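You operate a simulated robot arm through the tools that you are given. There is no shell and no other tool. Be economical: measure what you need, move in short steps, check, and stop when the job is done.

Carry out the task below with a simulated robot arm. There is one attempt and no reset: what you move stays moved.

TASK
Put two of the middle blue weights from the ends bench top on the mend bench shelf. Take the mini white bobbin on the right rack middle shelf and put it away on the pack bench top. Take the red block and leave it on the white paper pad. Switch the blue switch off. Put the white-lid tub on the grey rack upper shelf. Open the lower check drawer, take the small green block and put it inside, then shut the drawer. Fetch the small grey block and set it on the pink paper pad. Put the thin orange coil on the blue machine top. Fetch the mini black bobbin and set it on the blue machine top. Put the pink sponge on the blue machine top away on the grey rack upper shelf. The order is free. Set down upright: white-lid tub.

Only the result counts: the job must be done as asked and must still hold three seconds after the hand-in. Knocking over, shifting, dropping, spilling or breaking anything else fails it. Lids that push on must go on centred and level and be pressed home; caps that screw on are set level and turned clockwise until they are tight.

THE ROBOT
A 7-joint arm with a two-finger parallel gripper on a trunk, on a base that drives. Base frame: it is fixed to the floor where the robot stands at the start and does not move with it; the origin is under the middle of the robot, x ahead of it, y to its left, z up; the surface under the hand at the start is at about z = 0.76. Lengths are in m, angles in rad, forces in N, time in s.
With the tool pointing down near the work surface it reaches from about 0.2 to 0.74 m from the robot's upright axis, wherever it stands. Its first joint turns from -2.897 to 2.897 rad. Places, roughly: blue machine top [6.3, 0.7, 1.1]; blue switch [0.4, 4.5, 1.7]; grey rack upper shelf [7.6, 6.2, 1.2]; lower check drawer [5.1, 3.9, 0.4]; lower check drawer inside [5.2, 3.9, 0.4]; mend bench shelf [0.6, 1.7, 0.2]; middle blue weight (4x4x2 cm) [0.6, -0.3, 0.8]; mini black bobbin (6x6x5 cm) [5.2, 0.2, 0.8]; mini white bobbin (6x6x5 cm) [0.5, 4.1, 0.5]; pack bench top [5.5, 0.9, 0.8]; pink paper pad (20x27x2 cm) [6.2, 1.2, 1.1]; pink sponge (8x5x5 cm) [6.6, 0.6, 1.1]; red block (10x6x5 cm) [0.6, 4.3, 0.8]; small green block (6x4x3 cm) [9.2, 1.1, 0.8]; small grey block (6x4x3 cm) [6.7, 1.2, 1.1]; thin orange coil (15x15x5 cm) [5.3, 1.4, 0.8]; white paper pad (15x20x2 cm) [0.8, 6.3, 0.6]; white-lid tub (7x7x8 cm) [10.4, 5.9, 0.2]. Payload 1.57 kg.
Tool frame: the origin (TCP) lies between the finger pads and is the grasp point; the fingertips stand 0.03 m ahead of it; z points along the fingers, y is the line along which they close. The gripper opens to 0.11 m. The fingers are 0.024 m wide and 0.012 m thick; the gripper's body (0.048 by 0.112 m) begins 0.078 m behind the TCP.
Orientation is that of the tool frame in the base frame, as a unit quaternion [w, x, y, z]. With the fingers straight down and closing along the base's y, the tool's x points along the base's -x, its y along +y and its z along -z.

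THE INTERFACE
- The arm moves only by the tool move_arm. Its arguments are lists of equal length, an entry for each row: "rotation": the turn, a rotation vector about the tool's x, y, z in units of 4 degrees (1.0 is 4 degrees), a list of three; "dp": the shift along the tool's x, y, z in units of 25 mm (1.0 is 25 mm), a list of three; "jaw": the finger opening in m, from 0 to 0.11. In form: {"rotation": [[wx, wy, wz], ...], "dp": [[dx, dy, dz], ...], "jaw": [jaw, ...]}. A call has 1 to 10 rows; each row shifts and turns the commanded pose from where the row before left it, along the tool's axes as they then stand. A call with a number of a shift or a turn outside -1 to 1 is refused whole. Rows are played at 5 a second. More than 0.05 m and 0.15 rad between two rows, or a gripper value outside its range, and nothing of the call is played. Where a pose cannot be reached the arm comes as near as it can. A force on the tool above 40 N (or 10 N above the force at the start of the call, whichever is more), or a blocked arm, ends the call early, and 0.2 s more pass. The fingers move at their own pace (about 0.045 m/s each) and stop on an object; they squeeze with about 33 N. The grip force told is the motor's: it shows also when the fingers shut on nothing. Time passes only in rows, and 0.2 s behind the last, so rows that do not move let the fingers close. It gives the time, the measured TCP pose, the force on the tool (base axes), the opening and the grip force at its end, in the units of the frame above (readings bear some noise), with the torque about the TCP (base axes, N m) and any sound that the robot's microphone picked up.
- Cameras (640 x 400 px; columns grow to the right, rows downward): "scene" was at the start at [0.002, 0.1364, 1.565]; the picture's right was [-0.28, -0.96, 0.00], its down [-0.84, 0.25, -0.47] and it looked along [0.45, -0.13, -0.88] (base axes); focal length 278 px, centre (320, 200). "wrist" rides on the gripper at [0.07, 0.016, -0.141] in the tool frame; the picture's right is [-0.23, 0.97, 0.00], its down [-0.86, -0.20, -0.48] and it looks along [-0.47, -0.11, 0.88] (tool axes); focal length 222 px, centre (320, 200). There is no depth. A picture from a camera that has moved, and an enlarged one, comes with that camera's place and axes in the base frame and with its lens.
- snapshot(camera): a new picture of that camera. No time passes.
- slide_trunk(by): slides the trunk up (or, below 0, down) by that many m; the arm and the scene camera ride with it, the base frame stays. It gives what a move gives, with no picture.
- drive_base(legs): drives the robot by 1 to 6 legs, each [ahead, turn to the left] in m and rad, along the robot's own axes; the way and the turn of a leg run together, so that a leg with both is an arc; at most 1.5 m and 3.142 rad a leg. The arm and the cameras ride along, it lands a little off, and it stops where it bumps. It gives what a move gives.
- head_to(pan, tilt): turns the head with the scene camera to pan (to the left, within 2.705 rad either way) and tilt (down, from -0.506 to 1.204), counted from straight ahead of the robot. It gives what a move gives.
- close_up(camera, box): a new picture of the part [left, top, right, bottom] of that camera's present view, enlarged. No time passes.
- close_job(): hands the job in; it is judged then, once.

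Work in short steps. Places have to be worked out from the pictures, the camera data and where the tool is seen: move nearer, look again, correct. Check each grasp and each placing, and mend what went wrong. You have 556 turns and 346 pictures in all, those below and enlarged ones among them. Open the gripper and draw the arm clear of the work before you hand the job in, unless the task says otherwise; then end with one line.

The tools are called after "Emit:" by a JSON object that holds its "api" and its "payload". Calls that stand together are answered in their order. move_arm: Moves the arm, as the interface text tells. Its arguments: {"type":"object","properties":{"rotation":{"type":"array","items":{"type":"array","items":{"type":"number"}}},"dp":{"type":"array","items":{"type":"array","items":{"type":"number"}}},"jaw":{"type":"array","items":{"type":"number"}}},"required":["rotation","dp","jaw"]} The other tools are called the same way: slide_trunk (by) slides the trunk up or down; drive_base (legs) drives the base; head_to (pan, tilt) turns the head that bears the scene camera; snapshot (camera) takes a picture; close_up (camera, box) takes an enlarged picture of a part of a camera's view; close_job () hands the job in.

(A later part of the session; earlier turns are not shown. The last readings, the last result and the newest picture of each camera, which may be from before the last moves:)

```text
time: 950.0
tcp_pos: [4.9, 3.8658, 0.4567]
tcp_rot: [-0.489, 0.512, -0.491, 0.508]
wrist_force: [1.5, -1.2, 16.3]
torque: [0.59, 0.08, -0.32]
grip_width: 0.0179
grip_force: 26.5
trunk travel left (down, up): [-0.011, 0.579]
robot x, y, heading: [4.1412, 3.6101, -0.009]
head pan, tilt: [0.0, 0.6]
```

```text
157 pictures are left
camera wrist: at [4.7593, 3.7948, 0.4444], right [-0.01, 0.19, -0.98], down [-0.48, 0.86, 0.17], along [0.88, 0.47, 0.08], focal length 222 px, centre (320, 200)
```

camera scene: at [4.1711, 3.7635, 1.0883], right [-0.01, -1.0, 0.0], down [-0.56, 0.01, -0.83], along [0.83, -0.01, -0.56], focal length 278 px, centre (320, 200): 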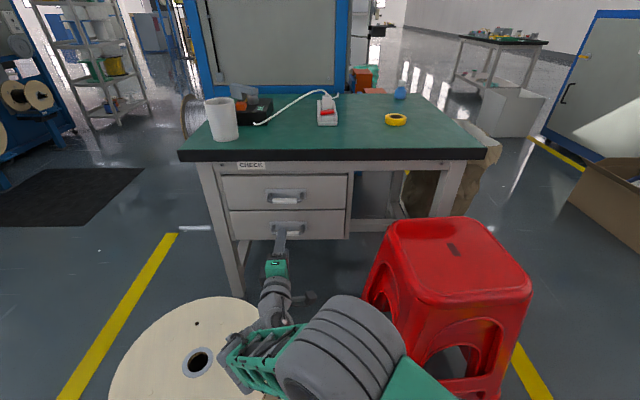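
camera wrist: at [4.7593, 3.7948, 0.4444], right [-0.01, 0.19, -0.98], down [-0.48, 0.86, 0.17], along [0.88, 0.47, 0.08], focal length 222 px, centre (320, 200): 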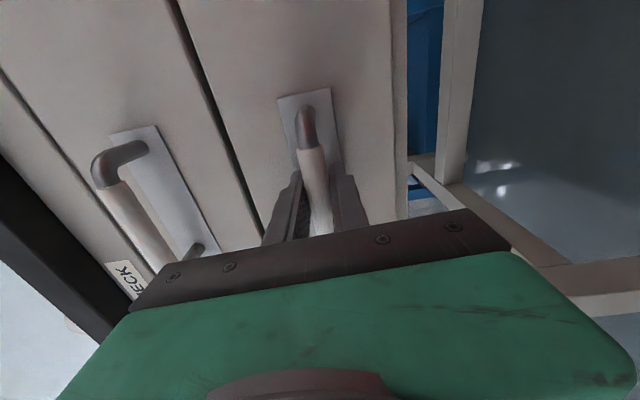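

Handle gripped (18 mm). Pull by backing the base in steps.

Emit:
{"api": "drive_base", "payload": {"legs": [[-0.08, 0]]}}

Emit:
{"api": "snapshot", "payload": {"camera": "scene"}}

```text
time: 951.1
tcp_pos: [4.8201, 3.8653, 0.4565]
tcp_rot: [-0.489, 0.511, -0.491, 0.508]
wrist_force: [0.2, -0.2, 27.0]
torque: [0.83, 0.21, -0.11]
grip_width: 0.0174
grip_force: 32.5
trunk travel left (down, up): [-0.011, 0.579]
robot x, y, heading: [4.0614, 3.6134, -0.009]
head pan, tilt: [0.0, 0.6]
```

```text
156 pictures are left
camera scene: at [4.0897, 3.7633, 1.0887], right [-0.01, -1.0, 0.0], down [-0.56, 0.01, -0.83], along [0.83, -0.01, -0.56], focal length 278 px, centre (320, 200)
```

scene: 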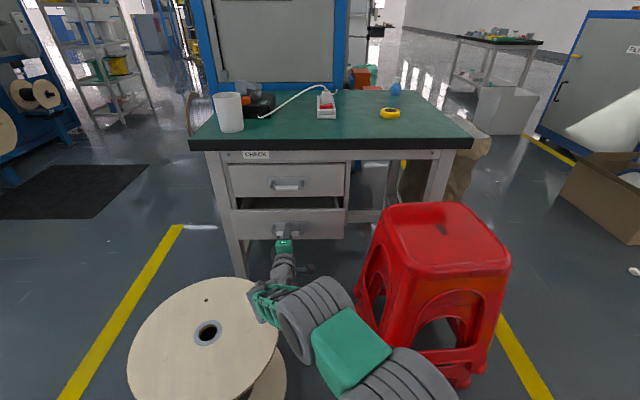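

Drawer opening. Pull another 0.12 m.

Emit:
{"api": "drive_base", "payload": {"legs": [[-0.12, 0]]}}

Emit:
{"api": "snapshot", "payload": {"camera": "scene"}}

```text
time: 952.3
tcp_pos: [4.6998, 3.865, 0.4576]
tcp_rot: [-0.488, 0.511, -0.491, 0.51]
wrist_force: [1.1, -27.4, 13.1]
torque: [0.83, 0.1, 0.12]
grip_width: 0.0176
grip_force: 32.4
trunk travel left (down, up): [-0.011, 0.579]
robot x, y, heading: [3.9363, 3.6123, -0.014]
head pan, tilt: [0.0, 0.6]
```

```text
155 pictures are left
camera scene: at [3.9693, 3.7639, 1.0886], right [-0.01, -1.0, 0.0], down [-0.56, 0.01, -0.83], along [0.83, -0.01, -0.56], focal length 278 px, centre (320, 200)
```

scene: 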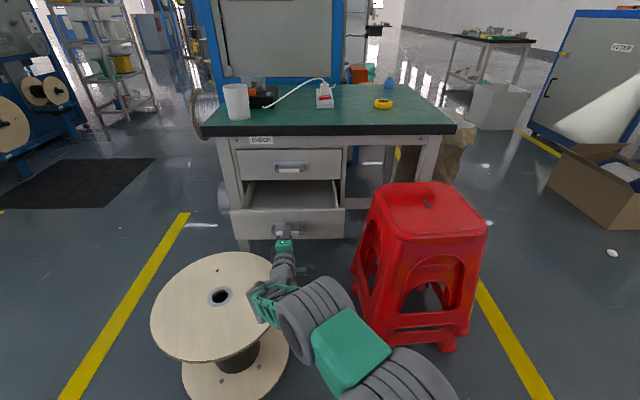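

Open by about 0.2 m – enough. Release and back away.

Emit:
{"api": "move_arm", "payload": {"rotation": [[0, 0, 0], [0, 0, 0], [0, 0, 0]], "dp": [[0, 0, 0], [0, 0, 0], [0, 0, 0]], "jaw": [0.06, 0.06, 0.06]}}

Emit:
{"api": "drive_base", "payload": {"legs": [[-0.4, 0]]}}

Emit:
{"api": "close_up", "payload": {"camera": "scene", "box": [200, 100, 440, 280]}}

```text
time: 953.1
tcp_pos: [4.7006, 3.8658, 0.4564]
tcp_rot: [-0.487, 0.512, -0.491, 0.51]
wrist_force: [0.2, -0.9, -0.5]
torque: [-0.02, -0.01, 0.0]
grip_width: 0.0598
grip_force: 0.1
trunk travel left (down, up): [-0.011, 0.579]
robot x, y, heading: [3.94, 3.6113, -0.008]
head pan, tilt: [0.0, 0.6]
```

```text
time: 955.6
tcp_pos: [4.3038, 3.8672, 0.4548]
tcp_rot: [-0.486, 0.512, -0.492, 0.511]
wrist_force: [-0.7, -0.1, 0.9]
torque: [-0.01, 0.04, 0.01]
grip_width: 0.0599
grip_force: 0.0
trunk travel left (down, up): [-0.011, 0.579]
robot x, y, heading: [3.5439, 3.6132, -0.012]
head pan, tilt: [0.0, 0.6]
```

```text
2.22 times, centred on (320, 190) of scene
camera zoom: at [3.574, 3.7709, 1.0883], right [-0.02, -1.0, 0.0], down [-0.56, 0.01, -0.83], along [0.82, -0.01, -0.56], focal length 619 px, centre (320, 222)
```

zoom: 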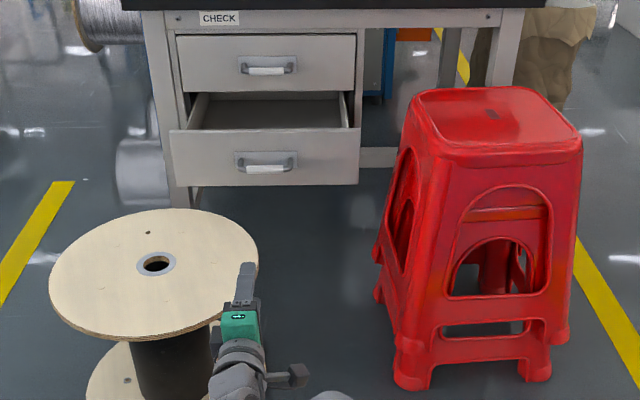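

Drawer is open and empty. Back off, raise, and bring the tool to pointing down (combined 120° rotation).

Emit:
{"api": "slide_trunk", "payload": {"by": 0.4}}

Emit:
{"api": "drive_base", "payload": {"legs": [[-0.2, 0]]}}

Emit:
{"api": "move_arm", "payload": {"rotation": [[-1, 1, 1], [-1, 1, 1], [-1, 1, 1], [-1, 1, 1], [-1, 1, 1], [-1, 1, 1], [-1, 1, 1], [-1, 1, 1], [-1, 1, 1]], "dp": [[0, 0, -0.8], [0, 0, -0.8], [0, 0, -0.5], [0, 0, 0], [0, 0, 0], [0, 0, 0], [0, 0, 0], [0, 0, 0], [0, 0, 0]], "jaw": [0.06, 0.06, 0.06, 0.06, 0.06, 0.06, 0.06, 0.06, 0.06]}}

Emit:
{"api": "move_arm", "payload": {"rotation": [[-1, 1, 1], [-1, 1, 1], [-1, 1, 1], [-1, 1, 1], [-1, 1, 1], [-1, 1, 1], [-1, 1, 1], [-1, 1, 1], [-0.32, 0.32, 0.32]], "dp": [[0, 0, 0], [0, 0, 0], [0, 0, 0], [0, 0, 0], [0, 0, 0], [0, 0, 0], [0, 0, 0], [0, 0, 0], [0, 0, 0]], "jaw": [0.06, 0.06, 0.06, 0.06, 0.06, 0.06, 0.06, 0.06, 0.06]}}

```text
time: 959.4
tcp_pos: [4.3037, 3.8693, 0.856]
tcp_rot: [-0.486, 0.511, -0.492, 0.511]
wrist_force: [-0.1, 0.7, -0.9]
torque: [0.0, 0.0, -0.02]
grip_width: 0.0599
grip_force: 0.0
trunk travel left (down, up): [-0.411, 0.179]
robot x, y, heading: [3.5417, 3.6143, -0.021]
head pan, tilt: [0.0, 0.6]
```

```text
time: 961.0
tcp_pos: [4.1023, 3.8709, 0.8551]
tcp_rot: [-0.486, 0.511, -0.492, 0.51]
wrist_force: [-0.1, 0.0, 1.2]
torque: [0.01, 0.01, -0.02]
grip_width: 0.0601
grip_force: 0.0
trunk travel left (down, up): [-0.411, 0.179]
robot x, y, heading: [3.3415, 3.6194, -0.017]
head pan, tilt: [0.0, 0.6]
```

```text
time: 963.0
tcp_pos: [4.0516, 3.874, 0.8585]
tcp_rot: [0.267, -0.283, 0.872, -0.297]
wrist_force: [0.5, -0.3, -0.1]
torque: [0.01, -0.03, -0.02]
grip_width: 0.0601
grip_force: 0.1
trunk travel left (down, up): [-0.411, 0.179]
robot x, y, heading: [3.343, 3.623, -0.014]
head pan, tilt: [0.0, 0.6]
```

```text
time: 965.0
tcp_pos: [4.0062, 3.8837, 0.8409]
tcp_rot: [-0.005, 0.004, 1.0, -0.022]
wrist_force: [0.2, -0.1, 0.1]
torque: [0.0, -0.03, 0.01]
grip_width: 0.0601
grip_force: 0.1
out of reach, approached as far as the arm can: row 4, 5, 6, 7
trunk travel left (down, up): [-0.411, 0.179]
robot x, y, heading: [3.3411, 3.6166, -0.017]
head pan, tilt: [0.0, 0.6]
```

Emit:
{"api": "move_arm", "payload": {"rotation": [[0.06, 0, 0], [0.06, 0, 0], [0.06, 0, 0], [0.06, 0, 0], [0.06, 0, 0], [0.06, 0, 0], [0.06, 0, 0], [0.06, 0, 0], [0.06, 0, 0]], "dp": [[0.6, -1, -0.6], [0.6, -1, -0.6], [0.6, -1, -0.6], [0.6, -1, -0.6], [0.6, -1, -0.6], [0.6, -1, -0.6], [0.6, -1, -0.6], [0.6, -1, -0.6], [0, -0.5, 0]], "jaw": [0.07, 0.07, 0.07, 0.07, 0.07, 0.07, 0.07, 0.07, 0.07]}}

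Emit:
{"api": "drive_base", "payload": {"legs": [[0, -1.2], [1.1, 0], [0, 1.215]]}}

```text
time: 967.0
tcp_pos: [3.8859, 3.6782, 0.9733]
tcp_rot: [-0.004, 0.003, 0.999, -0.04]
wrist_force: [-0.6, 0.2, -0.6]
torque: [0.03, 0.02, 0.02]
grip_width: 0.0701
grip_force: 0.1
trunk travel left (down, up): [-0.411, 0.179]
robot x, y, heading: [3.3397, 3.6222, -0.017]
head pan, tilt: [0.0, 0.6]
```

```text
time: 978.7
tcp_pos: [4.2685, 2.617, 0.9731]
tcp_rot: [-0.004, 0.012, 0.999, -0.04]
wrist_force: [0.4, -0.1, 0.3]
torque: [0.02, 0.01, 0.02]
grip_width: 0.0701
grip_force: 0.1
trunk travel left (down, up): [-0.411, 0.179]
robot x, y, heading: [3.7277, 2.566, -0.033]
head pan, tilt: [0.0, 0.6]
```

Emit:
{"api": "move_arm", "payload": {"rotation": [[-0.6, 0, 0], [-0.55, 0, 0]], "dp": [[0, 0, -0.5], [0, 0, -0.5]], "jaw": [0.07, 0.07]}}

Emit:
{"api": "drive_base", "payload": {"legs": [[0, 0.036], [1.5, 0], [1.0, 0]]}}

```text
time: 979.3
tcp_pos: [4.2695, 2.6168, 0.9975]
tcp_rot: [-0.004, 0.012, 1.0, 0.0]
wrist_force: [0.5, -0.5, -0.3]
torque: [0.0, -0.02, 0.02]
grip_width: 0.07
grip_force: 0.0
trunk travel left (down, up): [-0.411, 0.179]
robot x, y, heading: [3.7227, 2.5707, -0.032]
head pan, tilt: [0.0, 0.6]
```

```text
time: 991.9
tcp_pos: [6.7707, 2.5735, 0.9977]
tcp_rot: [-0.003, 0.01, 1.0, 0.0]
wrist_force: [-0.2, -0.5, -0.5]
torque: [-0.02, 0.0, -0.01]
grip_width: 0.0699
grip_force: 0.0
trunk travel left (down, up): [-0.411, 0.179]
robot x, y, heading: [6.2253, 2.52, -0.03]
head pan, tilt: [0.0, 0.6]
```

Emit:
{"api": "drive_base", "payload": {"legs": [[0, -0.077], [1.5, 0]]}}

Emit:
{"api": "head_to", "payload": {"pan": -0.3, "tilt": 0.6}}

Emit:
{"api": "snapshot", "payload": {"camera": "scene"}}

```text
time: 999.9
tcp_pos: [8.2778, 2.4051, 0.9974]
tcp_rot: [-0.004, 0.035, 0.999, 0.001]
wrist_force: [0.0, -0.1, 0.3]
torque: [0.01, -0.02, 0.0]
grip_width: 0.07
grip_force: 0.1
trunk travel left (down, up): [-0.411, 0.179]
robot x, y, heading: [7.7321, 2.3768, -0.082]
head pan, tilt: [0.0, 0.6]
```

```text
time: 1000.7
tcp_pos: [8.2797, 2.4035, 0.9981]
tcp_rot: [-0.004, 0.035, 0.999, 0.0]
wrist_force: [-1.1, 0.1, 0.1]
torque: [-0.02, -0.01, -0.03]
grip_width: 0.0701
grip_force: 0.0
trunk travel left (down, up): [-0.411, 0.179]
robot x, y, heading: [7.7337, 2.3775, -0.083]
head pan, tilt: [-0.3, 0.6]
```

```text
153 pictures are left
camera scene: at [7.7659, 2.5051, 1.4883], right [-0.37, -0.93, 0.0], down [-0.52, 0.21, -0.83], along [0.77, -0.31, -0.56], focal length 278 px, centre (320, 200)
```

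scene: 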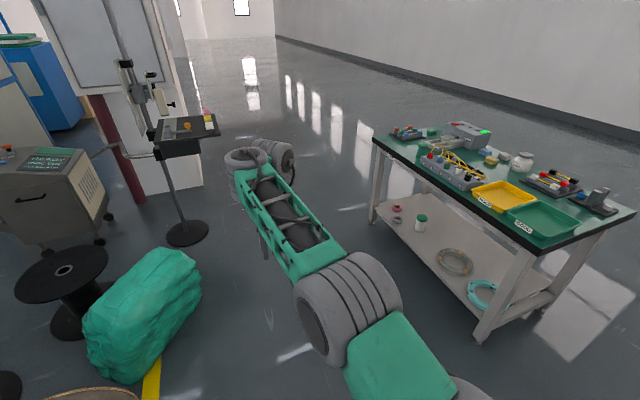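

Emit:
{"api": "close_up", "payload": {"camera": "scene", "box": [360, 100, 560, 250]}}

```text
2.67 times, centred on (460, 175) of scene
camera zoom: at [7.7659, 2.5051, 1.4883], right [-0.37, -0.93, 0.0], down [-0.52, 0.21, -0.83], along [0.77, -0.31, -0.56], focal length 742 px, centre (-53, 267)
```

zoom: 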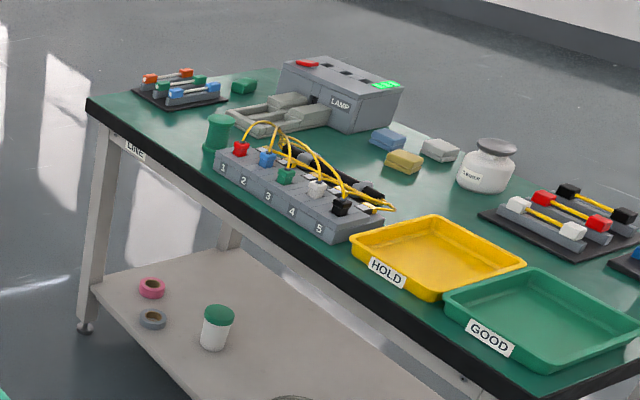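

The green block is at ≈(9.25,1.05), near the bench's south side. Go around the west end to the south side.

Emit:
{"api": "drive_base", "payload": {"legs": [[0, -1.48], [1.5, 0], [0.52, 0], [0, 1.571], [1.5, 0], [0, 1.571]]}}

Emit:
{"api": "head_to", "payload": {"pan": 0.0, "tilt": 0.8}}

Emit:
{"api": "snapshot", "payload": {"camera": "scene"}}

Emit:
{"api": "snapshot", "payload": {"camera": "wrist"}}

```text
time: 1029.1
tcp_pos: [9.1711, 0.9736, 0.9975]
tcp_rot: [0.002, 0.748, -0.664, 0.003]
wrist_force: [0.6, -0.1, 0.3]
torque: [0.01, 0.01, 0.0]
grip_width: 0.0697
grip_force: 0.0
trunk travel left (down, up): [-0.411, 0.179]
robot x, y, heading: [9.299, 0.4444, 1.674]
head pan, tilt: [-0.3, 0.6]
```

```text
time: 1029.9
tcp_pos: [9.1709, 0.9743, 0.9971]
tcp_rot: [0.003, 0.748, -0.664, 0.003]
wrist_force: [0.0, 0.2, 0.3]
torque: [0.02, 0.01, 0.05]
grip_width: 0.0698
grip_force: 0.0
trunk travel left (down, up): [-0.411, 0.179]
robot x, y, heading: [9.3016, 0.4402, 1.678]
head pan, tilt: [0.0, 0.799]
```

```text
151 pictures are left
camera scene: at [9.1428, 0.4455, 1.4715], right [0.99, 0.11, 0.0], down [0.08, -0.71, -0.7], along [-0.07, 0.69, -0.72], focal length 278 px, centre (320, 200)
```

scene: 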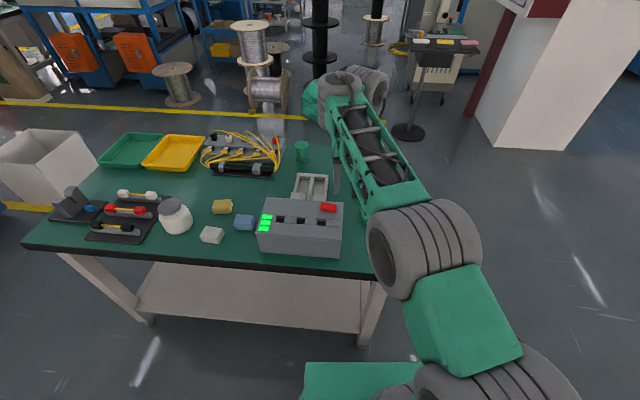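

```text
150 pictures are left
camera wrist: at [9.1627, 0.9042, 1.1395], right [-0.99, 0.11, 0.0], down [0.1, 0.88, 0.47], along [0.05, 0.47, -0.88], focal length 222 px, centre (320, 200)
```

wrist: 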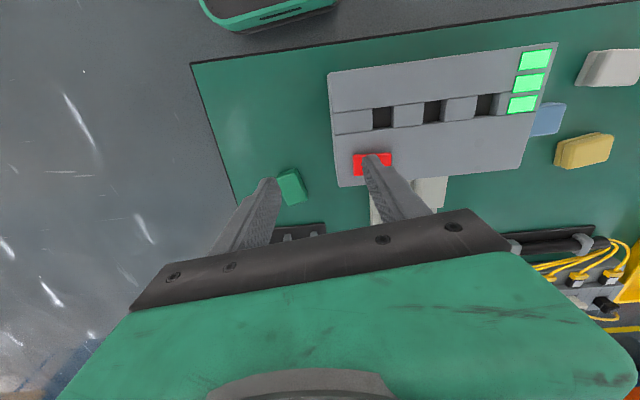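

Block at ≈(9.23,1.062), slightly rotated. Move above it, adding ~7° yaw.

Emit:
{"api": "move_arm", "payload": {"rotation": [[0, 0, -0.45], [0, 0, -0.45], [0, 0, -0.45], [0, 0, -0.4], [0, 0, 0], [0, 0, 0]], "dp": [[-0.8, -0.7, 0], [-0.8, -0.7, 0], [-0.8, -0.7, 0], [-0.85, -0.6, 0], [0, 0, 1], [0, 0, 1]], "jaw": [0.07, 0.07, 0.07, 0.07, 0.07, 0.07]}}

Emit:
{"api": "snapshot", "payload": {"camera": "wrist"}}

```text
time: 1031.3
tcp_pos: [9.2242, 1.0655, 0.947]
tcp_rot: [0.002, 0.787, -0.616, 0.002]
wrist_force: [-0.7, 0.1, 0.0]
torque: [0.01, 0.03, 0.0]
grip_width: 0.07
grip_force: 0.1
trunk travel left (down, up): [-0.411, 0.179]
robot x, y, heading: [9.2964, 0.4416, 1.68]
head pan, tilt: [0.0, 0.799]
```

```text
149 pictures are left
camera wrist: at [9.2241, 0.9946, 1.0889], right [-1.0, -0.01, 0.0], down [-0.01, 0.88, 0.47], along [0.0, 0.47, -0.88], focal length 222 px, centre (320, 200)
```

wrist: 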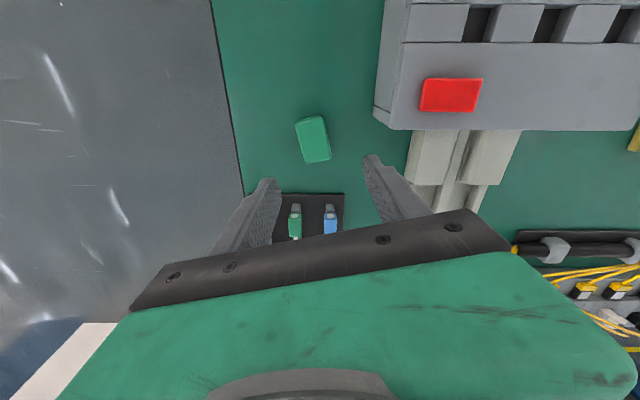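

Emit:
{"api": "move_arm", "payload": {"rotation": [[0, 0, 0.5], [0, 0, 0.5], [0, 0, 0], [0, 0, 0], [0, 0, 0], [0, 0, 0]], "dp": [[0.1, -0.2, 0.8], [0.07, -0.16, 1], [0, 0, 1], [0, 0, 1], [0, 0, 1], [0, 0, 0.7]], "jaw": [0.07, 0.07, 0.07, 0.07, 0.07, 0.07]}}

Emit:
{"api": "snapshot", "payload": {"camera": "wrist"}}

```text
time: 1032.7
tcp_pos: [9.2312, 1.095, 0.8393]
tcp_rot: [0.004, 0.765, -0.644, 0.004]
wrist_force: [-0.2, 0.4, 0.4]
torque: [0.02, 0.0, 0.0]
grip_width: 0.0699
grip_force: 0.1
out of reach, approached as far as the arm can: row 2, 4, 5, 6
trunk travel left (down, up): [-0.411, 0.179]
robot x, y, heading: [9.2981, 0.4382, 1.675]
head pan, tilt: [0.0, 0.799]
```

```text
148 pictures are left
camera wrist: at [9.2264, 1.0257, 0.9803], right [-1.0, 0.06, 0.0], down [0.05, 0.88, 0.47], along [0.03, 0.47, -0.88], focal length 222 px, centre (320, 200)
```

wrist: 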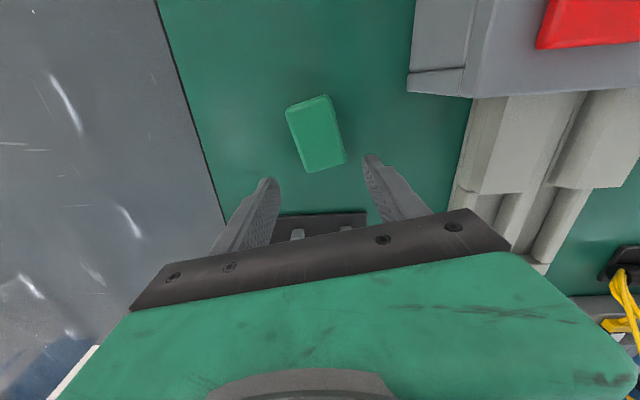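

Emit:
{"api": "move_arm", "payload": {"rotation": [[0, 0, 0], [0, 0, 0]], "dp": [[0.6, 0.07, 0], [0.55, 0.07, 0]], "jaw": [0.07, 0.07]}}

Emit:
{"api": "snapshot", "payload": {"camera": "wrist"}}

```text
time: 1033.3
tcp_pos: [9.2307, 1.0858, 0.8516]
tcp_rot: [0.004, 0.765, -0.644, 0.005]
wrist_force: [-0.3, 0.5, 0.1]
torque: [0.01, 0.01, 0.02]
grip_width: 0.0699
grip_force: 0.0
out of reach, approached as far as the arm can: row 1, 2
trunk travel left (down, up): [-0.411, 0.179]
robot x, y, heading: [9.2948, 0.441, 1.679]
head pan, tilt: [0.0, 0.799]
```

```text
147 pictures are left
camera wrist: at [9.226, 1.016, 0.9943], right [-1.0, 0.06, 0.0], down [0.05, 0.88, 0.47], along [0.03, 0.47, -0.88], focal length 222 px, centre (320, 200)
```

wrist: 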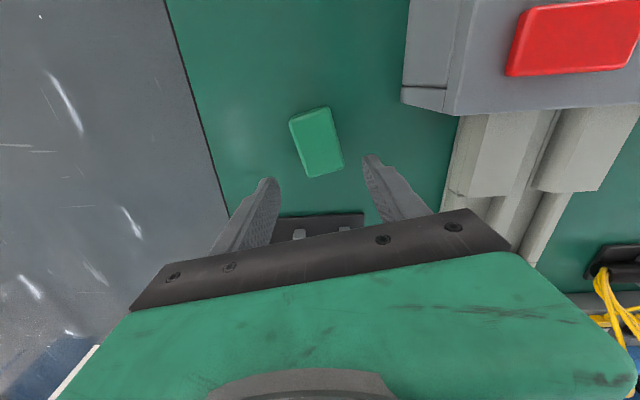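

Emit:
{"api": "move_arm", "payload": {"rotation": [[0, 0, 0], [0, 0, 0], [0, 0, 0], [0, 0, 0]], "dp": [[0, 0, -1], [0, 0, -1], [0.4, 0.05, -0.5], [0.4, 0.05, 0]], "jaw": [0.07, 0.07, 0.07, 0.07]}}

Emit:
{"api": "slide_trunk", "payload": {"by": -0.06}}

Emit:
{"api": "snapshot", "payload": {"camera": "wrist"}}

```text
time: 1034.3
tcp_pos: [9.2324, 1.0654, 0.9153]
tcp_rot: [0.002, 0.765, -0.644, 0.002]
wrist_force: [-0.4, -0.3, -0.7]
torque: [-0.03, -0.02, 0.03]
grip_width: 0.0699
grip_force: 0.0
trunk travel left (down, up): [-0.411, 0.179]
robot x, y, heading: [9.2977, 0.4423, 1.678]
head pan, tilt: [0.0, 0.799]
```

```text
time: 1035.3
tcp_pos: [9.2318, 1.0654, 0.854]
tcp_rot: [0.002, 0.765, -0.644, 0.003]
wrist_force: [-0.1, -0.2, 0.0]
torque: [-0.03, 0.01, -0.03]
grip_width: 0.0698
grip_force: 0.1
trunk travel left (down, up): [-0.351, 0.239]
robot x, y, heading: [9.2956, 0.4441, 1.678]
head pan, tilt: [0.0, 0.799]
```

```text
146 pictures are left
camera wrist: at [9.2277, 0.995, 0.9961], right [-1.0, 0.06, 0.0], down [0.05, 0.88, 0.47], along [0.03, 0.47, -0.88], focal length 222 px, centre (320, 200)
```

wrist: 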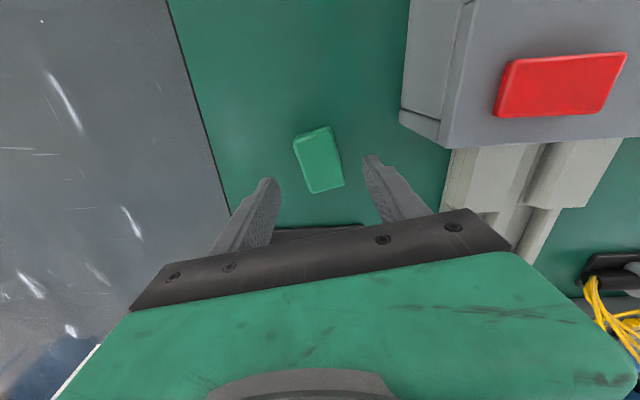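

Centred. Lower by trunk 0.06 and grip.

Emit:
{"api": "slide_trunk", "payload": {"by": -0.06}}

Emit:
{"api": "move_arm", "payload": {"rotation": [[0, 0, 0], [0, 0, 0], [0, 0, 0], [0, 0, 0]], "dp": [[0, 0, 0], [0, 0, 0], [0, 0, 0], [0, 0, 0]], "jaw": [0, 0, 0, 0]}}

Emit:
{"api": "slide_trunk", "payload": {"by": 0.15}}

Emit:
{"api": "snapshot", "payload": {"camera": "wrist"}}

```text
time: 1036.3
tcp_pos: [9.2324, 1.0658, 0.7939]
tcp_rot: [0.002, 0.765, -0.644, 0.003]
wrist_force: [0.0, -0.1, -0.5]
torque: [0.02, -0.02, 0.01]
grip_width: 0.07
grip_force: 0.0
trunk travel left (down, up): [-0.291, 0.299]
robot x, y, heading: [9.3017, 0.4408, 1.677]
head pan, tilt: [0.0, 0.799]
```

```text
time: 1037.3
tcp_pos: [9.2319, 1.0653, 0.7938]
tcp_rot: [0.003, 0.765, -0.644, 0.004]
wrist_force: [0.3, 0.2, 1.2]
torque: [0.0, -0.02, -0.03]
grip_width: 0.0388
grip_force: 33.5
trunk travel left (down, up): [-0.291, 0.299]
robot x, y, heading: [9.2974, 0.4418, 1.673]
head pan, tilt: [0.0, 0.799]
```

```text
time: 1039.0
tcp_pos: [9.2316, 1.066, 0.9436]
tcp_rot: [0.002, 0.765, -0.644, 0.003]
wrist_force: [-0.1, 0.3, -0.5]
torque: [-0.02, 0.02, -0.02]
grip_width: 0.039
grip_force: 33.2
trunk travel left (down, up): [-0.441, 0.149]
robot x, y, heading: [9.2987, 0.4438, 1.674]
head pan, tilt: [0.0, 0.799]
```

```text
145 pictures are left
camera wrist: at [9.2276, 0.9952, 1.0858], right [-1.0, 0.06, 0.0], down [0.05, 0.88, 0.47], along [0.03, 0.47, -0.88], focal length 222 px, centre (320, 200)
```

wrist: 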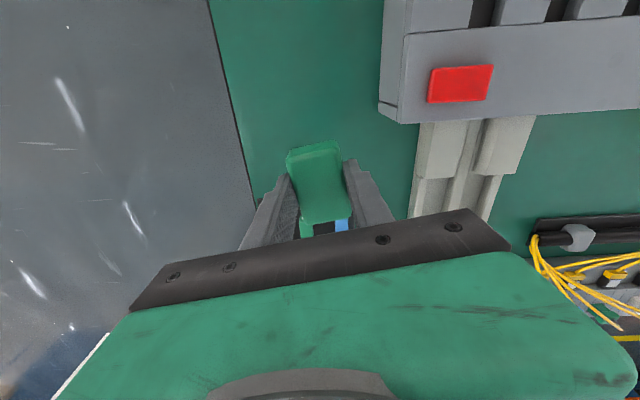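

Held. Raise and drive back: west, north, then along the lane to the drawer.

Emit:
{"api": "slide_trunk", "payload": {"by": 0.145}}

Emit:
{"api": "drive_base", "payload": {"legs": [[-0.2, 0], [0, 1.467], [1.5, 0], [0.1, 0], [0, -1.571], [1.5, 0]]}}

```text
time: 1040.7
tcp_pos: [9.2327, 1.0655, 1.0888]
tcp_rot: [0.002, 0.765, -0.644, 0.003]
wrist_force: [-0.4, -0.7, 0.0]
torque: [0.0, 0.04, -0.03]
grip_width: 0.0388
grip_force: 33.0
trunk travel left (down, up): [-0.586, 0.004]
robot x, y, heading: [9.2999, 0.4399, 1.676]
head pan, tilt: [0.0, 0.799]
```

```text
time: 1064.6
tcp_pos: [7.8482, 2.432, 1.0887]
tcp_rot: [0.002, 0.711, -0.703, 0.002]
wrist_force: [0.2, 0.1, -0.5]
torque: [0.06, 0.01, -0.01]
grip_width: 0.0389
grip_force: 33.0
trunk travel left (down, up): [-0.586, 0.004]
robot x, y, heading: [7.8147, 1.806, 1.518]
head pan, tilt: [0.0, 0.799]
```

Emit:
{"api": "drive_base", "payload": {"legs": [[0.75, 0], [0, 1.62], [1.5, 0]]}}

```text
time: 1079.7
tcp_pos: [5.7225, 2.5268, 1.0896]
tcp_rot: [0.0, 0.999, 0.045, 0.004]
wrist_force: [0.3, 0.3, -1.3]
torque: [0.03, 0.03, 0.03]
grip_width: 0.039
grip_force: 32.9
trunk travel left (down, up): [-0.586, 0.004]
robot x, y, heading: [6.3494, 2.5402, -3.117]
head pan, tilt: [0.0, 0.799]
```

Emit:
{"api": "drive_base", "payload": {"legs": [[0, -0.06], [1.5, 0], [1.15, 0], [0, -1.535], [0.98, 0], [0, -1.571]]}}

Emit:
{"api": "head_to", "payload": {"pan": 0.0, "tilt": 0.7}}

Emit:
{"api": "snapshot", "payload": {"camera": "scene"}}

```text
time: 1105.3
tcp_pos: [4.3092, 3.6145, 1.0893]
tcp_rot: [-0.004, -0.037, 0.999, 0.0]
wrist_force: [0.1, -1.0, -0.9]
torque: [0.03, -0.02, 0.0]
grip_width: 0.0389
grip_force: 32.9
trunk travel left (down, up): [-0.586, 0.004]
robot x, y, heading: [3.6803, 3.6097, 0.007]
head pan, tilt: [0.0, 0.799]
```

```text
time: 1106.0
tcp_pos: [4.3088, 3.6137, 1.0902]
tcp_rot: [-0.003, -0.037, 0.999, 0.0]
wrist_force: [-0.3, -0.4, 0.2]
torque: [-0.02, 0.01, 0.02]
grip_width: 0.0389
grip_force: 32.9
trunk travel left (down, up): [-0.586, 0.004]
robot x, y, heading: [3.683, 3.608, 0.002]
head pan, tilt: [0.0, 0.7]
```

```text
144 pictures are left
camera scene: at [3.7054, 3.7639, 1.6547], right [0.01, -1.0, 0.0], down [-0.64, -0.01, -0.76], along [0.76, 0.01, -0.64], focal length 278 px, centre (320, 200)
```

scene: 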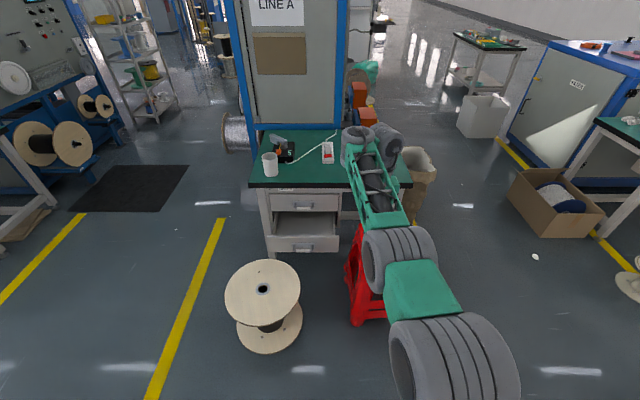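

Drawer still open. Shift the tool left by 0.26 m, then drive to (4.2,3.59) so the block is above the drawer opening.

Emit:
{"api": "move_arm", "payload": {"rotation": [[0, 0, 0], [0, 0, 0], [0, 0, 0], [0, 0, 0], [0, 0, 0], [0, 0, 0], [0, 0, 0], [0, 0, 0], [0, 0, 0], [0, 0, 0]], "dp": [[-0.07, 1, 0], [-0.07, 1, 0], [-0.07, 1, 0], [-0.07, 1, 0], [-0.07, 1, 0], [-0.07, 1, 0], [-0.07, 1, 0], [-0.07, 1, 0], [-0.07, 1, 0], [-0.07, 1, 0]], "jaw": [0, 0, 0, 0, 0, 0, 0, 0, 0, 0]}}

Emit:
{"api": "drive_base", "payload": {"legs": [[0.5, 0]]}}

Emit:
{"api": "snapshot", "payload": {"camera": "wrist"}}

Emit:
{"api": "snapshot", "payload": {"camera": "scene"}}

```text
time: 1108.2
tcp_pos: [4.3091, 3.8641, 1.089]
tcp_rot: [-0.003, -0.036, 0.999, 0.0]
wrist_force: [-0.7, -0.2, -0.4]
torque: [0.01, 0.0, -0.05]
grip_width: 0.039
grip_force: 33.1
trunk travel left (down, up): [-0.586, 0.004]
robot x, y, heading: [3.6825, 3.6078, 0.008]
head pan, tilt: [0.0, 0.7]
```

```text
time: 1111.1
tcp_pos: [4.8071, 3.87, 1.0888]
tcp_rot: [-0.004, -0.037, 0.999, -0.001]
wrist_force: [-0.2, -0.1, -0.7]
torque: [0.0, 0.04, 0.02]
grip_width: 0.0391
grip_force: 33.3
trunk travel left (down, up): [-0.586, 0.004]
robot x, y, heading: [4.1815, 3.6146, 0.01]
head pan, tilt: [0.0, 0.7]
```

```text
143 pictures are left
camera wrist: at [4.7377, 3.8807, 1.2298], right [0.15, 0.99, 0.0], down [0.87, -0.14, 0.47], along [0.47, -0.08, -0.88], focal length 222 px, centre (320, 200)
```

wrist: 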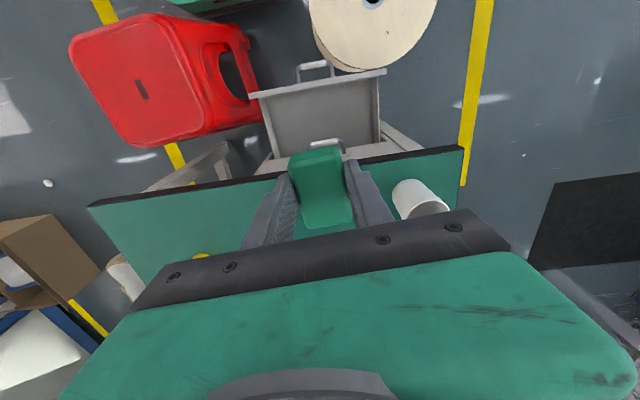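

```text
142 pictures are left
camera scene: at [4.2037, 3.769, 1.6547], right [0.01, -1.0, 0.0], down [-0.64, -0.01, -0.76], along [0.76, 0.01, -0.64], focal length 278 px, centre (320, 200)
```

scene: 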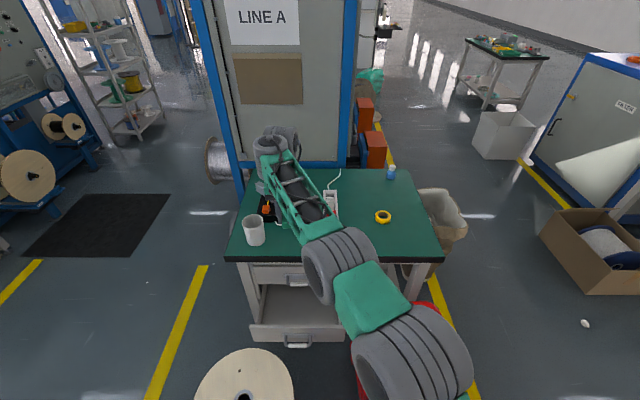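

The block is over the opening (x 4.755–4.905). Lower with the trunk in two steps.

Emit:
{"api": "slide_trunk", "payload": {"by": -0.33}}

Emit:
{"api": "snapshot", "payload": {"camera": "wrist"}}

```text
time: 1114.4
tcp_pos: [4.8078, 3.8708, 0.759]
tcp_rot: [-0.004, -0.037, 0.999, -0.001]
wrist_force: [0.8, -0.6, -0.9]
torque: [0.01, -0.03, -0.03]
grip_width: 0.0391
grip_force: 33.4
trunk travel left (down, up): [-0.256, 0.334]
robot x, y, heading: [4.1786, 3.6137, 0.009]
head pan, tilt: [0.0, 0.7]
```

```text
141 pictures are left
camera wrist: at [4.7374, 3.8807, 0.9001], right [0.15, 0.99, 0.0], down [0.87, -0.14, 0.47], along [0.47, -0.08, -0.88], focal length 222 px, centre (320, 200)
```

wrist: 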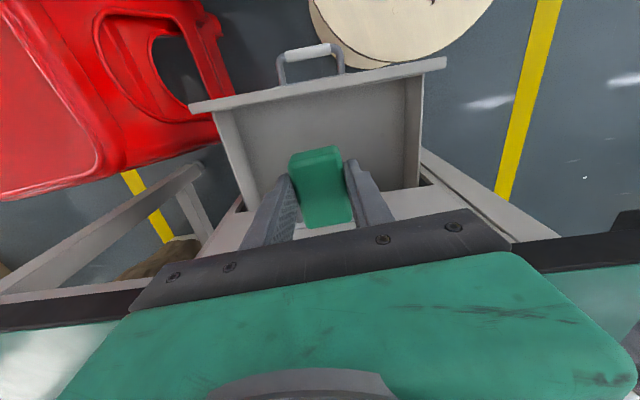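

Emit:
{"api": "slide_trunk", "payload": {"by": -0.22}}

Emit:
{"api": "slide_trunk", "payload": {"by": -0.034}}

Emit:
{"api": "snapshot", "payload": {"camera": "wrist"}}

Emit:
{"api": "snapshot", "payload": {"camera": "scene"}}

```text
time: 1116.7
tcp_pos: [4.8071, 3.87, 0.538]
tcp_rot: [-0.004, -0.037, 0.999, 0.0]
wrist_force: [0.5, 0.1, -1.2]
torque: [-0.02, 0.04, 0.0]
grip_width: 0.0387
grip_force: 33.3
trunk travel left (down, up): [-0.036, 0.554]
robot x, y, heading: [4.1788, 3.6098, 0.009]
head pan, tilt: [0.0, 0.7]
```

```text
time: 1117.5
tcp_pos: [4.8074, 3.8696, 0.504]
tcp_rot: [-0.004, -0.037, 0.999, 0.0]
wrist_force: [0.7, 0.2, -0.5]
torque: [0.0, -0.05, -0.02]
grip_width: 0.0387
grip_force: 32.9
trunk travel left (down, up): [-0.002, 0.588]
robot x, y, heading: [4.1814, 3.6133, 0.01]
head pan, tilt: [0.0, 0.7]
```

```text
140 pictures are left
camera wrist: at [4.7374, 3.8806, 0.6461], right [0.15, 0.99, 0.0], down [0.87, -0.14, 0.47], along [0.47, -0.07, -0.88], focal length 222 px, centre (320, 200)
```

wrist: 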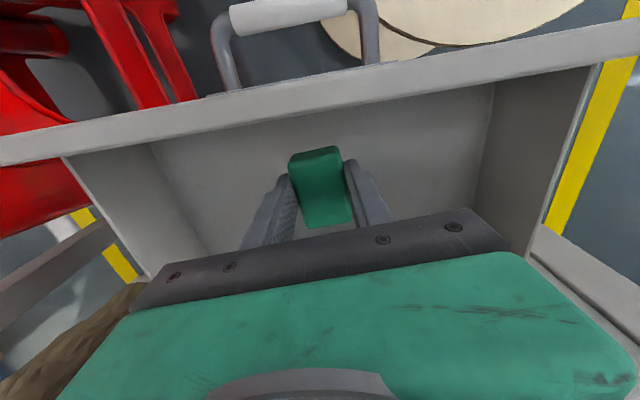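

```text
139 pictures are left
camera scene: at [4.2032, 3.7688, 1.0706], right [0.01, -1.0, 0.0], down [-0.64, -0.01, -0.76], along [0.76, 0.01, -0.64], focal length 278 px, centre (320, 200)
```

scene: 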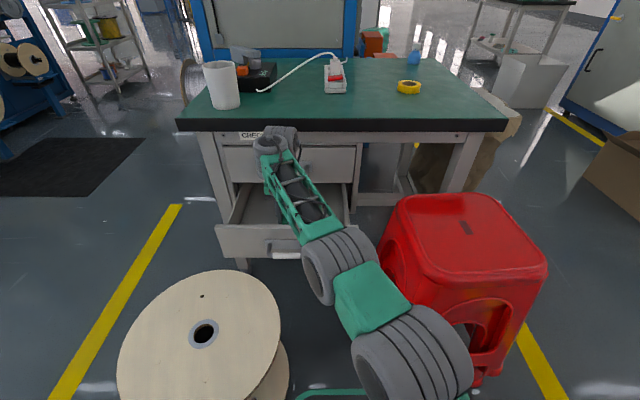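

Lower the arm in small steps watching the force.

Emit:
{"api": "move_arm", "payload": {"rotation": [[0, 0, 0], [0, 0, 0], [0, 0, 0], [0, 0, 0]], "dp": [[0, 0, 0.4], [0, 0, 0.4], [0, 0, 0.4], [0, 0, 0.4]], "jaw": [0, 0, 0, 0]}}

```text
time: 1118.5
tcp_pos: [4.8076, 3.8685, 0.4646]
tcp_rot: [-0.003, -0.036, 0.999, 0.0]
wrist_force: [0.0, 0.1, -0.6]
torque: [0.0, 0.01, 0.03]
grip_width: 0.039
grip_force: 33.2
trunk travel left (down, up): [-0.002, 0.588]
robot x, y, heading: [4.1813, 3.6133, 0.007]
head pan, tilt: [0.0, 0.7]
```

Emit:
{"api": "move_arm", "payload": {"rotation": [[0, 0, 0], [0, 0, 0], [0, 0, 0], [0, 0, 0]], "dp": [[0, 0, 0.25], [0, 0, 0.25], [0, 0, 0.2], [0, 0, 0.2]], "jaw": [0, 0, 0, 0]}}

```text
time: 1119.5
tcp_pos: [4.8072, 3.8694, 0.4424]
tcp_rot: [-0.003, -0.037, 0.999, -0.001]
wrist_force: [-0.3, -0.9, 0.4]
torque: [0.01, 0.0, -0.05]
grip_width: 0.0389
grip_force: 32.8
trunk travel left (down, up): [-0.002, 0.588]
robot x, y, heading: [4.1789, 3.6126, 0.01]
head pan, tilt: [0.0, 0.7]
```

Emit:
{"api": "move_arm", "payload": {"rotation": [[0, 0, 0], [0, 0, 0], [0, 0, 0]], "dp": [[0, 0, 0.2], [0, 0, 0.2], [0, 0, 0.2]], "jaw": [0, 0, 0]}}

Emit:
{"api": "snapshot", "payload": {"camera": "wrist"}}

```text
time: 1120.2
tcp_pos: [4.8101, 3.8692, 0.4382]
tcp_rot: [0.005, -0.035, 0.999, 0.003]
wrist_force: [0.2, -2.2, 12.8]
torque: [-0.37, 0.24, 0.06]
grip_width: 0.0389
grip_force: 33.6
trunk travel left (down, up): [-0.002, 0.588]
robot x, y, heading: [4.1791, 3.618, 0.01]
head pan, tilt: [0.0, 0.7]
stopped in row 3: the force on the tool passed its limit at 45 N (the readings are from after the stop); the commanded pose is now the measured one
```

```text
138 pictures are left
camera wrist: at [4.7376, 3.8791, 0.5791], right [0.16, 0.99, 0.01], down [0.86, -0.14, 0.49], along [0.48, -0.07, -0.87], focal length 222 px, centre (320, 200)
```

wrist: 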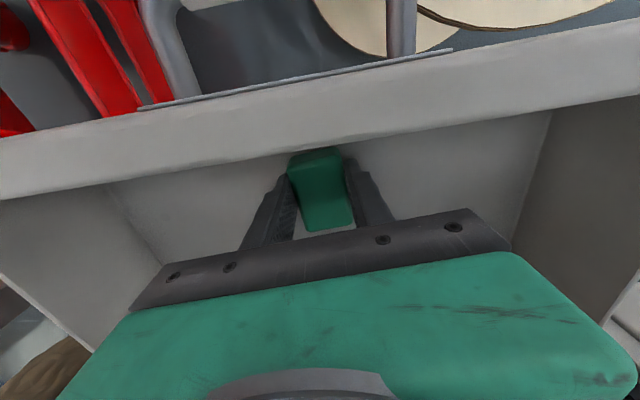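

Contact with the drawer floor. Release and rise straight up.

Emit:
{"api": "move_arm", "payload": {"rotation": [[0, 0, 0], [0, 0, 0], [0, 0, 0], [0, 0, 0], [0, 0, 0], [0, 0, 0]], "dp": [[0, 0, -0.05], [0, 0, 0], [0, 0, 0], [0, 0, -0.8], [0, 0, -1], [0, 0, -1]], "jaw": [0, 0.065, 0.065, 0.065, 0.065, 0.065]}}

Emit:
{"api": "snapshot", "payload": {"camera": "wrist"}}

```text
time: 1121.6
tcp_pos: [4.8084, 3.8684, 0.5064]
tcp_rot: [0.001, -0.036, 0.999, 0.001]
wrist_force: [0.0, -0.4, -0.7]
torque: [0.01, 0.03, -0.04]
grip_width: 0.0647
grip_force: 0.1
trunk travel left (down, up): [-0.002, 0.588]
robot x, y, heading: [4.1817, 3.6158, 0.005]
head pan, tilt: [0.0, 0.7]
```

```text
137 pictures are left
camera wrist: at [4.7367, 3.8795, 0.6473], right [0.16, 0.99, 0.0], down [0.87, -0.14, 0.48], along [0.47, -0.07, -0.88], focal length 222 px, centre (320, 200)
```

wrist: 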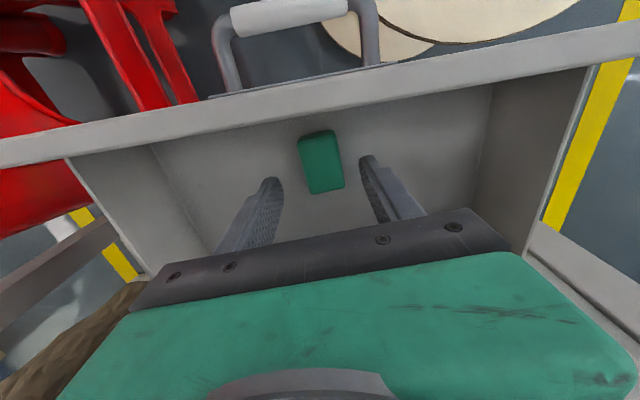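

Block is in the drawer. Lift out, back off, and set the tool to a 60° tilt (closed) to push the drawer shut.

Emit:
{"api": "slide_trunk", "payload": {"by": 0.2}}

Emit:
{"api": "drive_base", "payload": {"legs": [[-0.3, 0]]}}

Emit:
{"api": "move_arm", "payload": {"rotation": [[0, -1, 0], [0, -1, 0], [0, -1, 0], [0, -1, 0], [0, -1, 0], [0, -1, 0], [0, -1, 0], [0, -1, 0]], "dp": [[0, -0.5, 0], [0, -0.5, 0], [0, -0.5, 0], [0, -0.5, 0], [0, -0.5, 0], [0, -0.5, 0], [0, -0.5, 0], [0, -0.5, 0]], "jaw": [0, 0, 0, 0, 0, 0, 0, 0]}}

Emit:
{"api": "move_arm", "payload": {"rotation": [[0, -1, 0], [0, -1, 0], [0, -1, 0], [0, -1, 0], [0, -1, 0], [0, -1, 0], [0, -1, 0]], "dp": [[0, 0, 0], [0, 0, 0], [0, 0, 0], [0, 0, 0], [0, 0, 0], [0, 0, 0], [0, 0, 0]], "jaw": [0, 0, 0, 0, 0, 0, 0]}}

Emit:
{"api": "snapshot", "payload": {"camera": "scene"}}

```text
time: 1123.8
tcp_pos: [4.8083, 3.8701, 0.7067]
tcp_rot: [0.002, -0.036, 0.999, 0.002]
wrist_force: [-0.2, 0.7, 0.2]
torque: [0.0, 0.0, -0.01]
grip_width: 0.0653
grip_force: 0.1
trunk travel left (down, up): [-0.202, 0.388]
robot x, y, heading: [4.181, 3.6153, 0.012]
head pan, tilt: [0.0, 0.7]
```

```text
time: 1125.8
tcp_pos: [4.5045, 3.8675, 0.7073]
tcp_rot: [0.002, -0.037, 0.999, 0.001]
wrist_force: [1.1, 0.3, -1.0]
torque: [0.01, 0.01, -0.02]
grip_width: 0.0651
grip_force: 0.1
trunk travel left (down, up): [-0.202, 0.388]
robot x, y, heading: [3.876, 3.6107, 0.013]
head pan, tilt: [0.0, 0.7]
```

```text
time: 1127.6
tcp_pos: [4.5939, 3.8185, 0.802]
tcp_rot: [0.262, -0.033, 0.965, 0.004]
wrist_force: [0.1, -0.1, 0.1]
torque: [-0.04, 0.01, 0.01]
grip_width: 0.0003
grip_force: 21.5
out of reach, approached as far as the arm can: row 2, 3, 4, 5, 6, 7, 8
trunk travel left (down, up): [-0.202, 0.388]
robot x, y, heading: [3.8791, 3.6088, 0.016]
head pan, tilt: [0.0, 0.7]
```

```text
time: 1129.2
tcp_pos: [4.5932, 3.8175, 0.8012]
tcp_rot: [0.262, -0.032, 0.965, 0.003]
wrist_force: [0.2, -0.4, -0.3]
torque: [0.0, 0.01, 0.04]
grip_width: 0.0003
grip_force: 21.6
out of reach, approached as far as the arm can: row 1, 2, 3, 4, 5, 6, 7
trunk travel left (down, up): [-0.202, 0.388]
robot x, y, heading: [3.8774, 3.6106, 0.01]
head pan, tilt: [0.0, 0.7]
```

```text
136 pictures are left
camera scene: at [3.9005, 3.7655, 1.2707], right [0.01, -1.0, 0.0], down [-0.64, -0.01, -0.76], along [0.76, 0.01, -0.64], focal length 278 px, centre (320, 200)
```

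scene: 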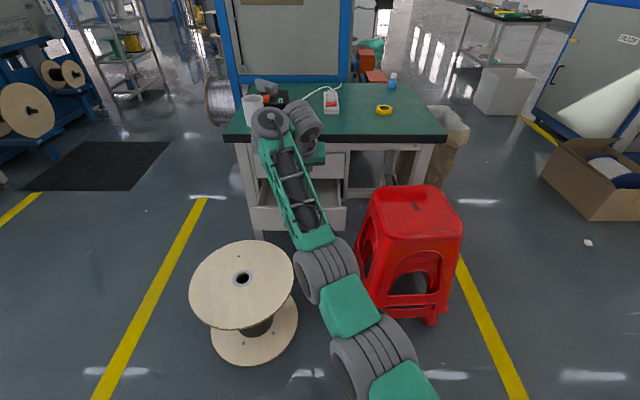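

The tilt is limited at this extension; back off more, retract, and continue tilting.

Emit:
{"api": "drive_base", "payload": {"legs": [[-0.3, 0]]}}

Emit:
{"api": "move_arm", "payload": {"rotation": [[0, 0, 0], [0, 0, 0], [0, 0, 0], [0, 0, 0], [0, -1, 0], [0, -1, 0], [0, -1, 0], [0, -1, 0]], "dp": [[0.86, -0.5, -0.5], [0.86, -0.5, -0.5], [0.86, -0.5, -0.5], [0.86, -0.5, -0.5], [0.6, 0, -0.2], [0.4, 0, 0], [0, 0, 0], [0, 0, 0]], "jaw": [0, 0, 0, 0, 0, 0, 0, 0]}}

Emit:
{"api": "move_arm", "payload": {"rotation": [[0, -1, 0], [0, -1, 0], [0, -1, 0]], "dp": [[0, 0, 0], [0, 0, 0], [0, 0, 0]], "jaw": [0, 0, 0]}}

```text
time: 1131.3
tcp_pos: [4.2959, 3.8111, 0.8013]
tcp_rot: [0.262, -0.031, 0.965, 0.003]
wrist_force: [0.0, -0.8, 0.1]
torque: [-0.01, 0.0, 0.0]
grip_width: 0.0
grip_force: 21.3
trunk travel left (down, up): [-0.202, 0.388]
robot x, y, heading: [3.5799, 3.6085, 0.013]
head pan, tilt: [0.0, 0.7]
```

```text
time: 1133.1
tcp_pos: [4.3012, 3.7968, 0.8298]
tcp_rot: [0.283, -0.029, 0.959, -0.002]
wrist_force: [0.2, -0.3, 0.3]
torque: [0.0, 0.0, -0.01]
grip_width: 0.0
grip_force: 21.3
out of reach, approached as far as the arm can: row 1, 2, 3, 4, 5, 6, 7, 8
trunk travel left (down, up): [-0.202, 0.388]
robot x, y, heading: [3.5797, 3.6082, 0.008]
head pan, tilt: [0.0, 0.7]
```

```text
time: 1133.9
tcp_pos: [4.3011, 3.7948, 0.8302]
tcp_rot: [0.283, -0.029, 0.959, -0.002]
wrist_force: [-0.5, -0.2, -0.2]
torque: [0.02, 0.0, -0.03]
grip_width: 0.0
grip_force: 21.5
out of reach, approached as far as the arm can: row 1, 2, 3
trunk travel left (down, up): [-0.202, 0.388]
robot x, y, heading: [3.5816, 3.6078, 0.009]
head pan, tilt: [0.0, 0.7]
```

Emit:
{"api": "move_arm", "payload": {"rotation": [[0, 1, 0], [0, 1, 0], [0, 1, 0], [0, 1, 0], [0, 1, 0], [0, 1, 0], [0, 1, 0], [0, 1, 0]], "dp": [[0, 0, 0], [0, 0, 0], [0, 0, 0], [0, 0, 0], [0, 0, 0], [0, 0, 0], [0, 0, 0], [0, 0, 0]], "jaw": [0, 0, 0, 0, 0, 0, 0, 0]}}

Emit:
{"api": "move_arm", "payload": {"rotation": [[0, 0, 0], [0, 0, 0], [0, 0, 0], [0, 0, 0], [0, 0, 0], [0, 0, 0], [0, 0, 0], [0, 0, 0]], "dp": [[0.8, -0.6, -0.3], [0.8, -0.6, -0.3], [0.8, -0.6, -0.3], [0.8, -0.6, -0.3], [0.8, -0.6, -0.3], [0.8, -0.6, -0.3], [0.8, -0.6, -0.3], [0.8, -0.6, -0.3]], "jaw": [0, 0, 0, 0, 0, 0, 0, 0]}}

```text
time: 1135.7
tcp_pos: [4.2924, 3.8286, 0.8282]
tcp_rot: [0.115, -0.033, 0.992, 0.036]
wrist_force: [-0.1, -0.4, 0.3]
torque: [-0.01, -0.01, -0.02]
grip_width: 0.0
grip_force: 21.5
out of reach, approached as far as the arm can: row 4, 5, 6, 7, 8
trunk travel left (down, up): [-0.202, 0.388]
robot x, y, heading: [3.5765, 3.6086, 0.014]
head pan, tilt: [0.0, 0.7]
```

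```text
time: 1137.5
tcp_pos: [4.1322, 3.6957, 0.8423]
tcp_rot: [0.114, -0.033, 0.992, 0.036]
wrist_force: [-0.2, 0.0, 0.3]
torque: [0.0, 0.0, 0.0]
grip_width: 0.0
grip_force: 21.4
trunk travel left (down, up): [-0.202, 0.388]
robot x, y, heading: [3.5789, 3.6081, 0.01]
head pan, tilt: [0.0, 0.7]
```

Freed. Now tilt further to ~60° here.

Emit:
{"api": "move_arm", "payload": {"rotation": [[0.5, -1, 0], [0.5, -1, 0], [0, -1, 0], [0, -1, 0], [0, -1, 0], [0, -1, 0], [0, -1, 0], [0, -1, 0], [0, -1, 0], [0, -1, 0]], "dp": [[0, 0, 0], [0, 0, 0], [0, 0, 0], [0, 0, 0], [0, 0, 0], [0, 0, 0], [0, 0, 0], [0, 0, 0], [0, 0, 0], [0, 0, 0]], "jaw": [0, 0, 0, 0, 0, 0, 0, 0, 0, 0]}}

Emit:
{"api": "move_arm", "payload": {"rotation": [[0, -1, 0], [0, -1, 0]], "dp": [[0.5, 0, 0.5], [0.5, 0, 0.5]], "jaw": [0, 0]}}

```text
time: 1139.7
tcp_pos: [4.1872, 3.7541, 1.0018]
tcp_rot: [0.446, -0.024, 0.895, 0.01]
wrist_force: [0.2, -0.8, -0.6]
torque: [0.01, -0.02, 0.03]
grip_width: 0.0
grip_force: 21.7
out of reach, approached as far as the arm can: row 1, 2, 3, 4, 5, 6, 7, 8, 9, 10
trunk travel left (down, up): [-0.202, 0.388]
robot x, y, heading: [3.5806, 3.6067, 0.007]
head pan, tilt: [0.0, 0.7]
```

```text
time: 1140.3
tcp_pos: [4.2104, 3.7668, 0.987]
tcp_rot: [0.51, -0.023, 0.86, 0.012]
wrist_force: [0.7, -0.3, -1.1]
torque: [-0.02, 0.0, -0.01]
grip_width: 0.0
grip_force: 21.2
out of reach, approached as far as the arm can: row 1
trunk travel left (down, up): [-0.202, 0.388]
robot x, y, heading: [3.5799, 3.6058, 0.009]
head pan, tilt: [0.0, 0.7]
```

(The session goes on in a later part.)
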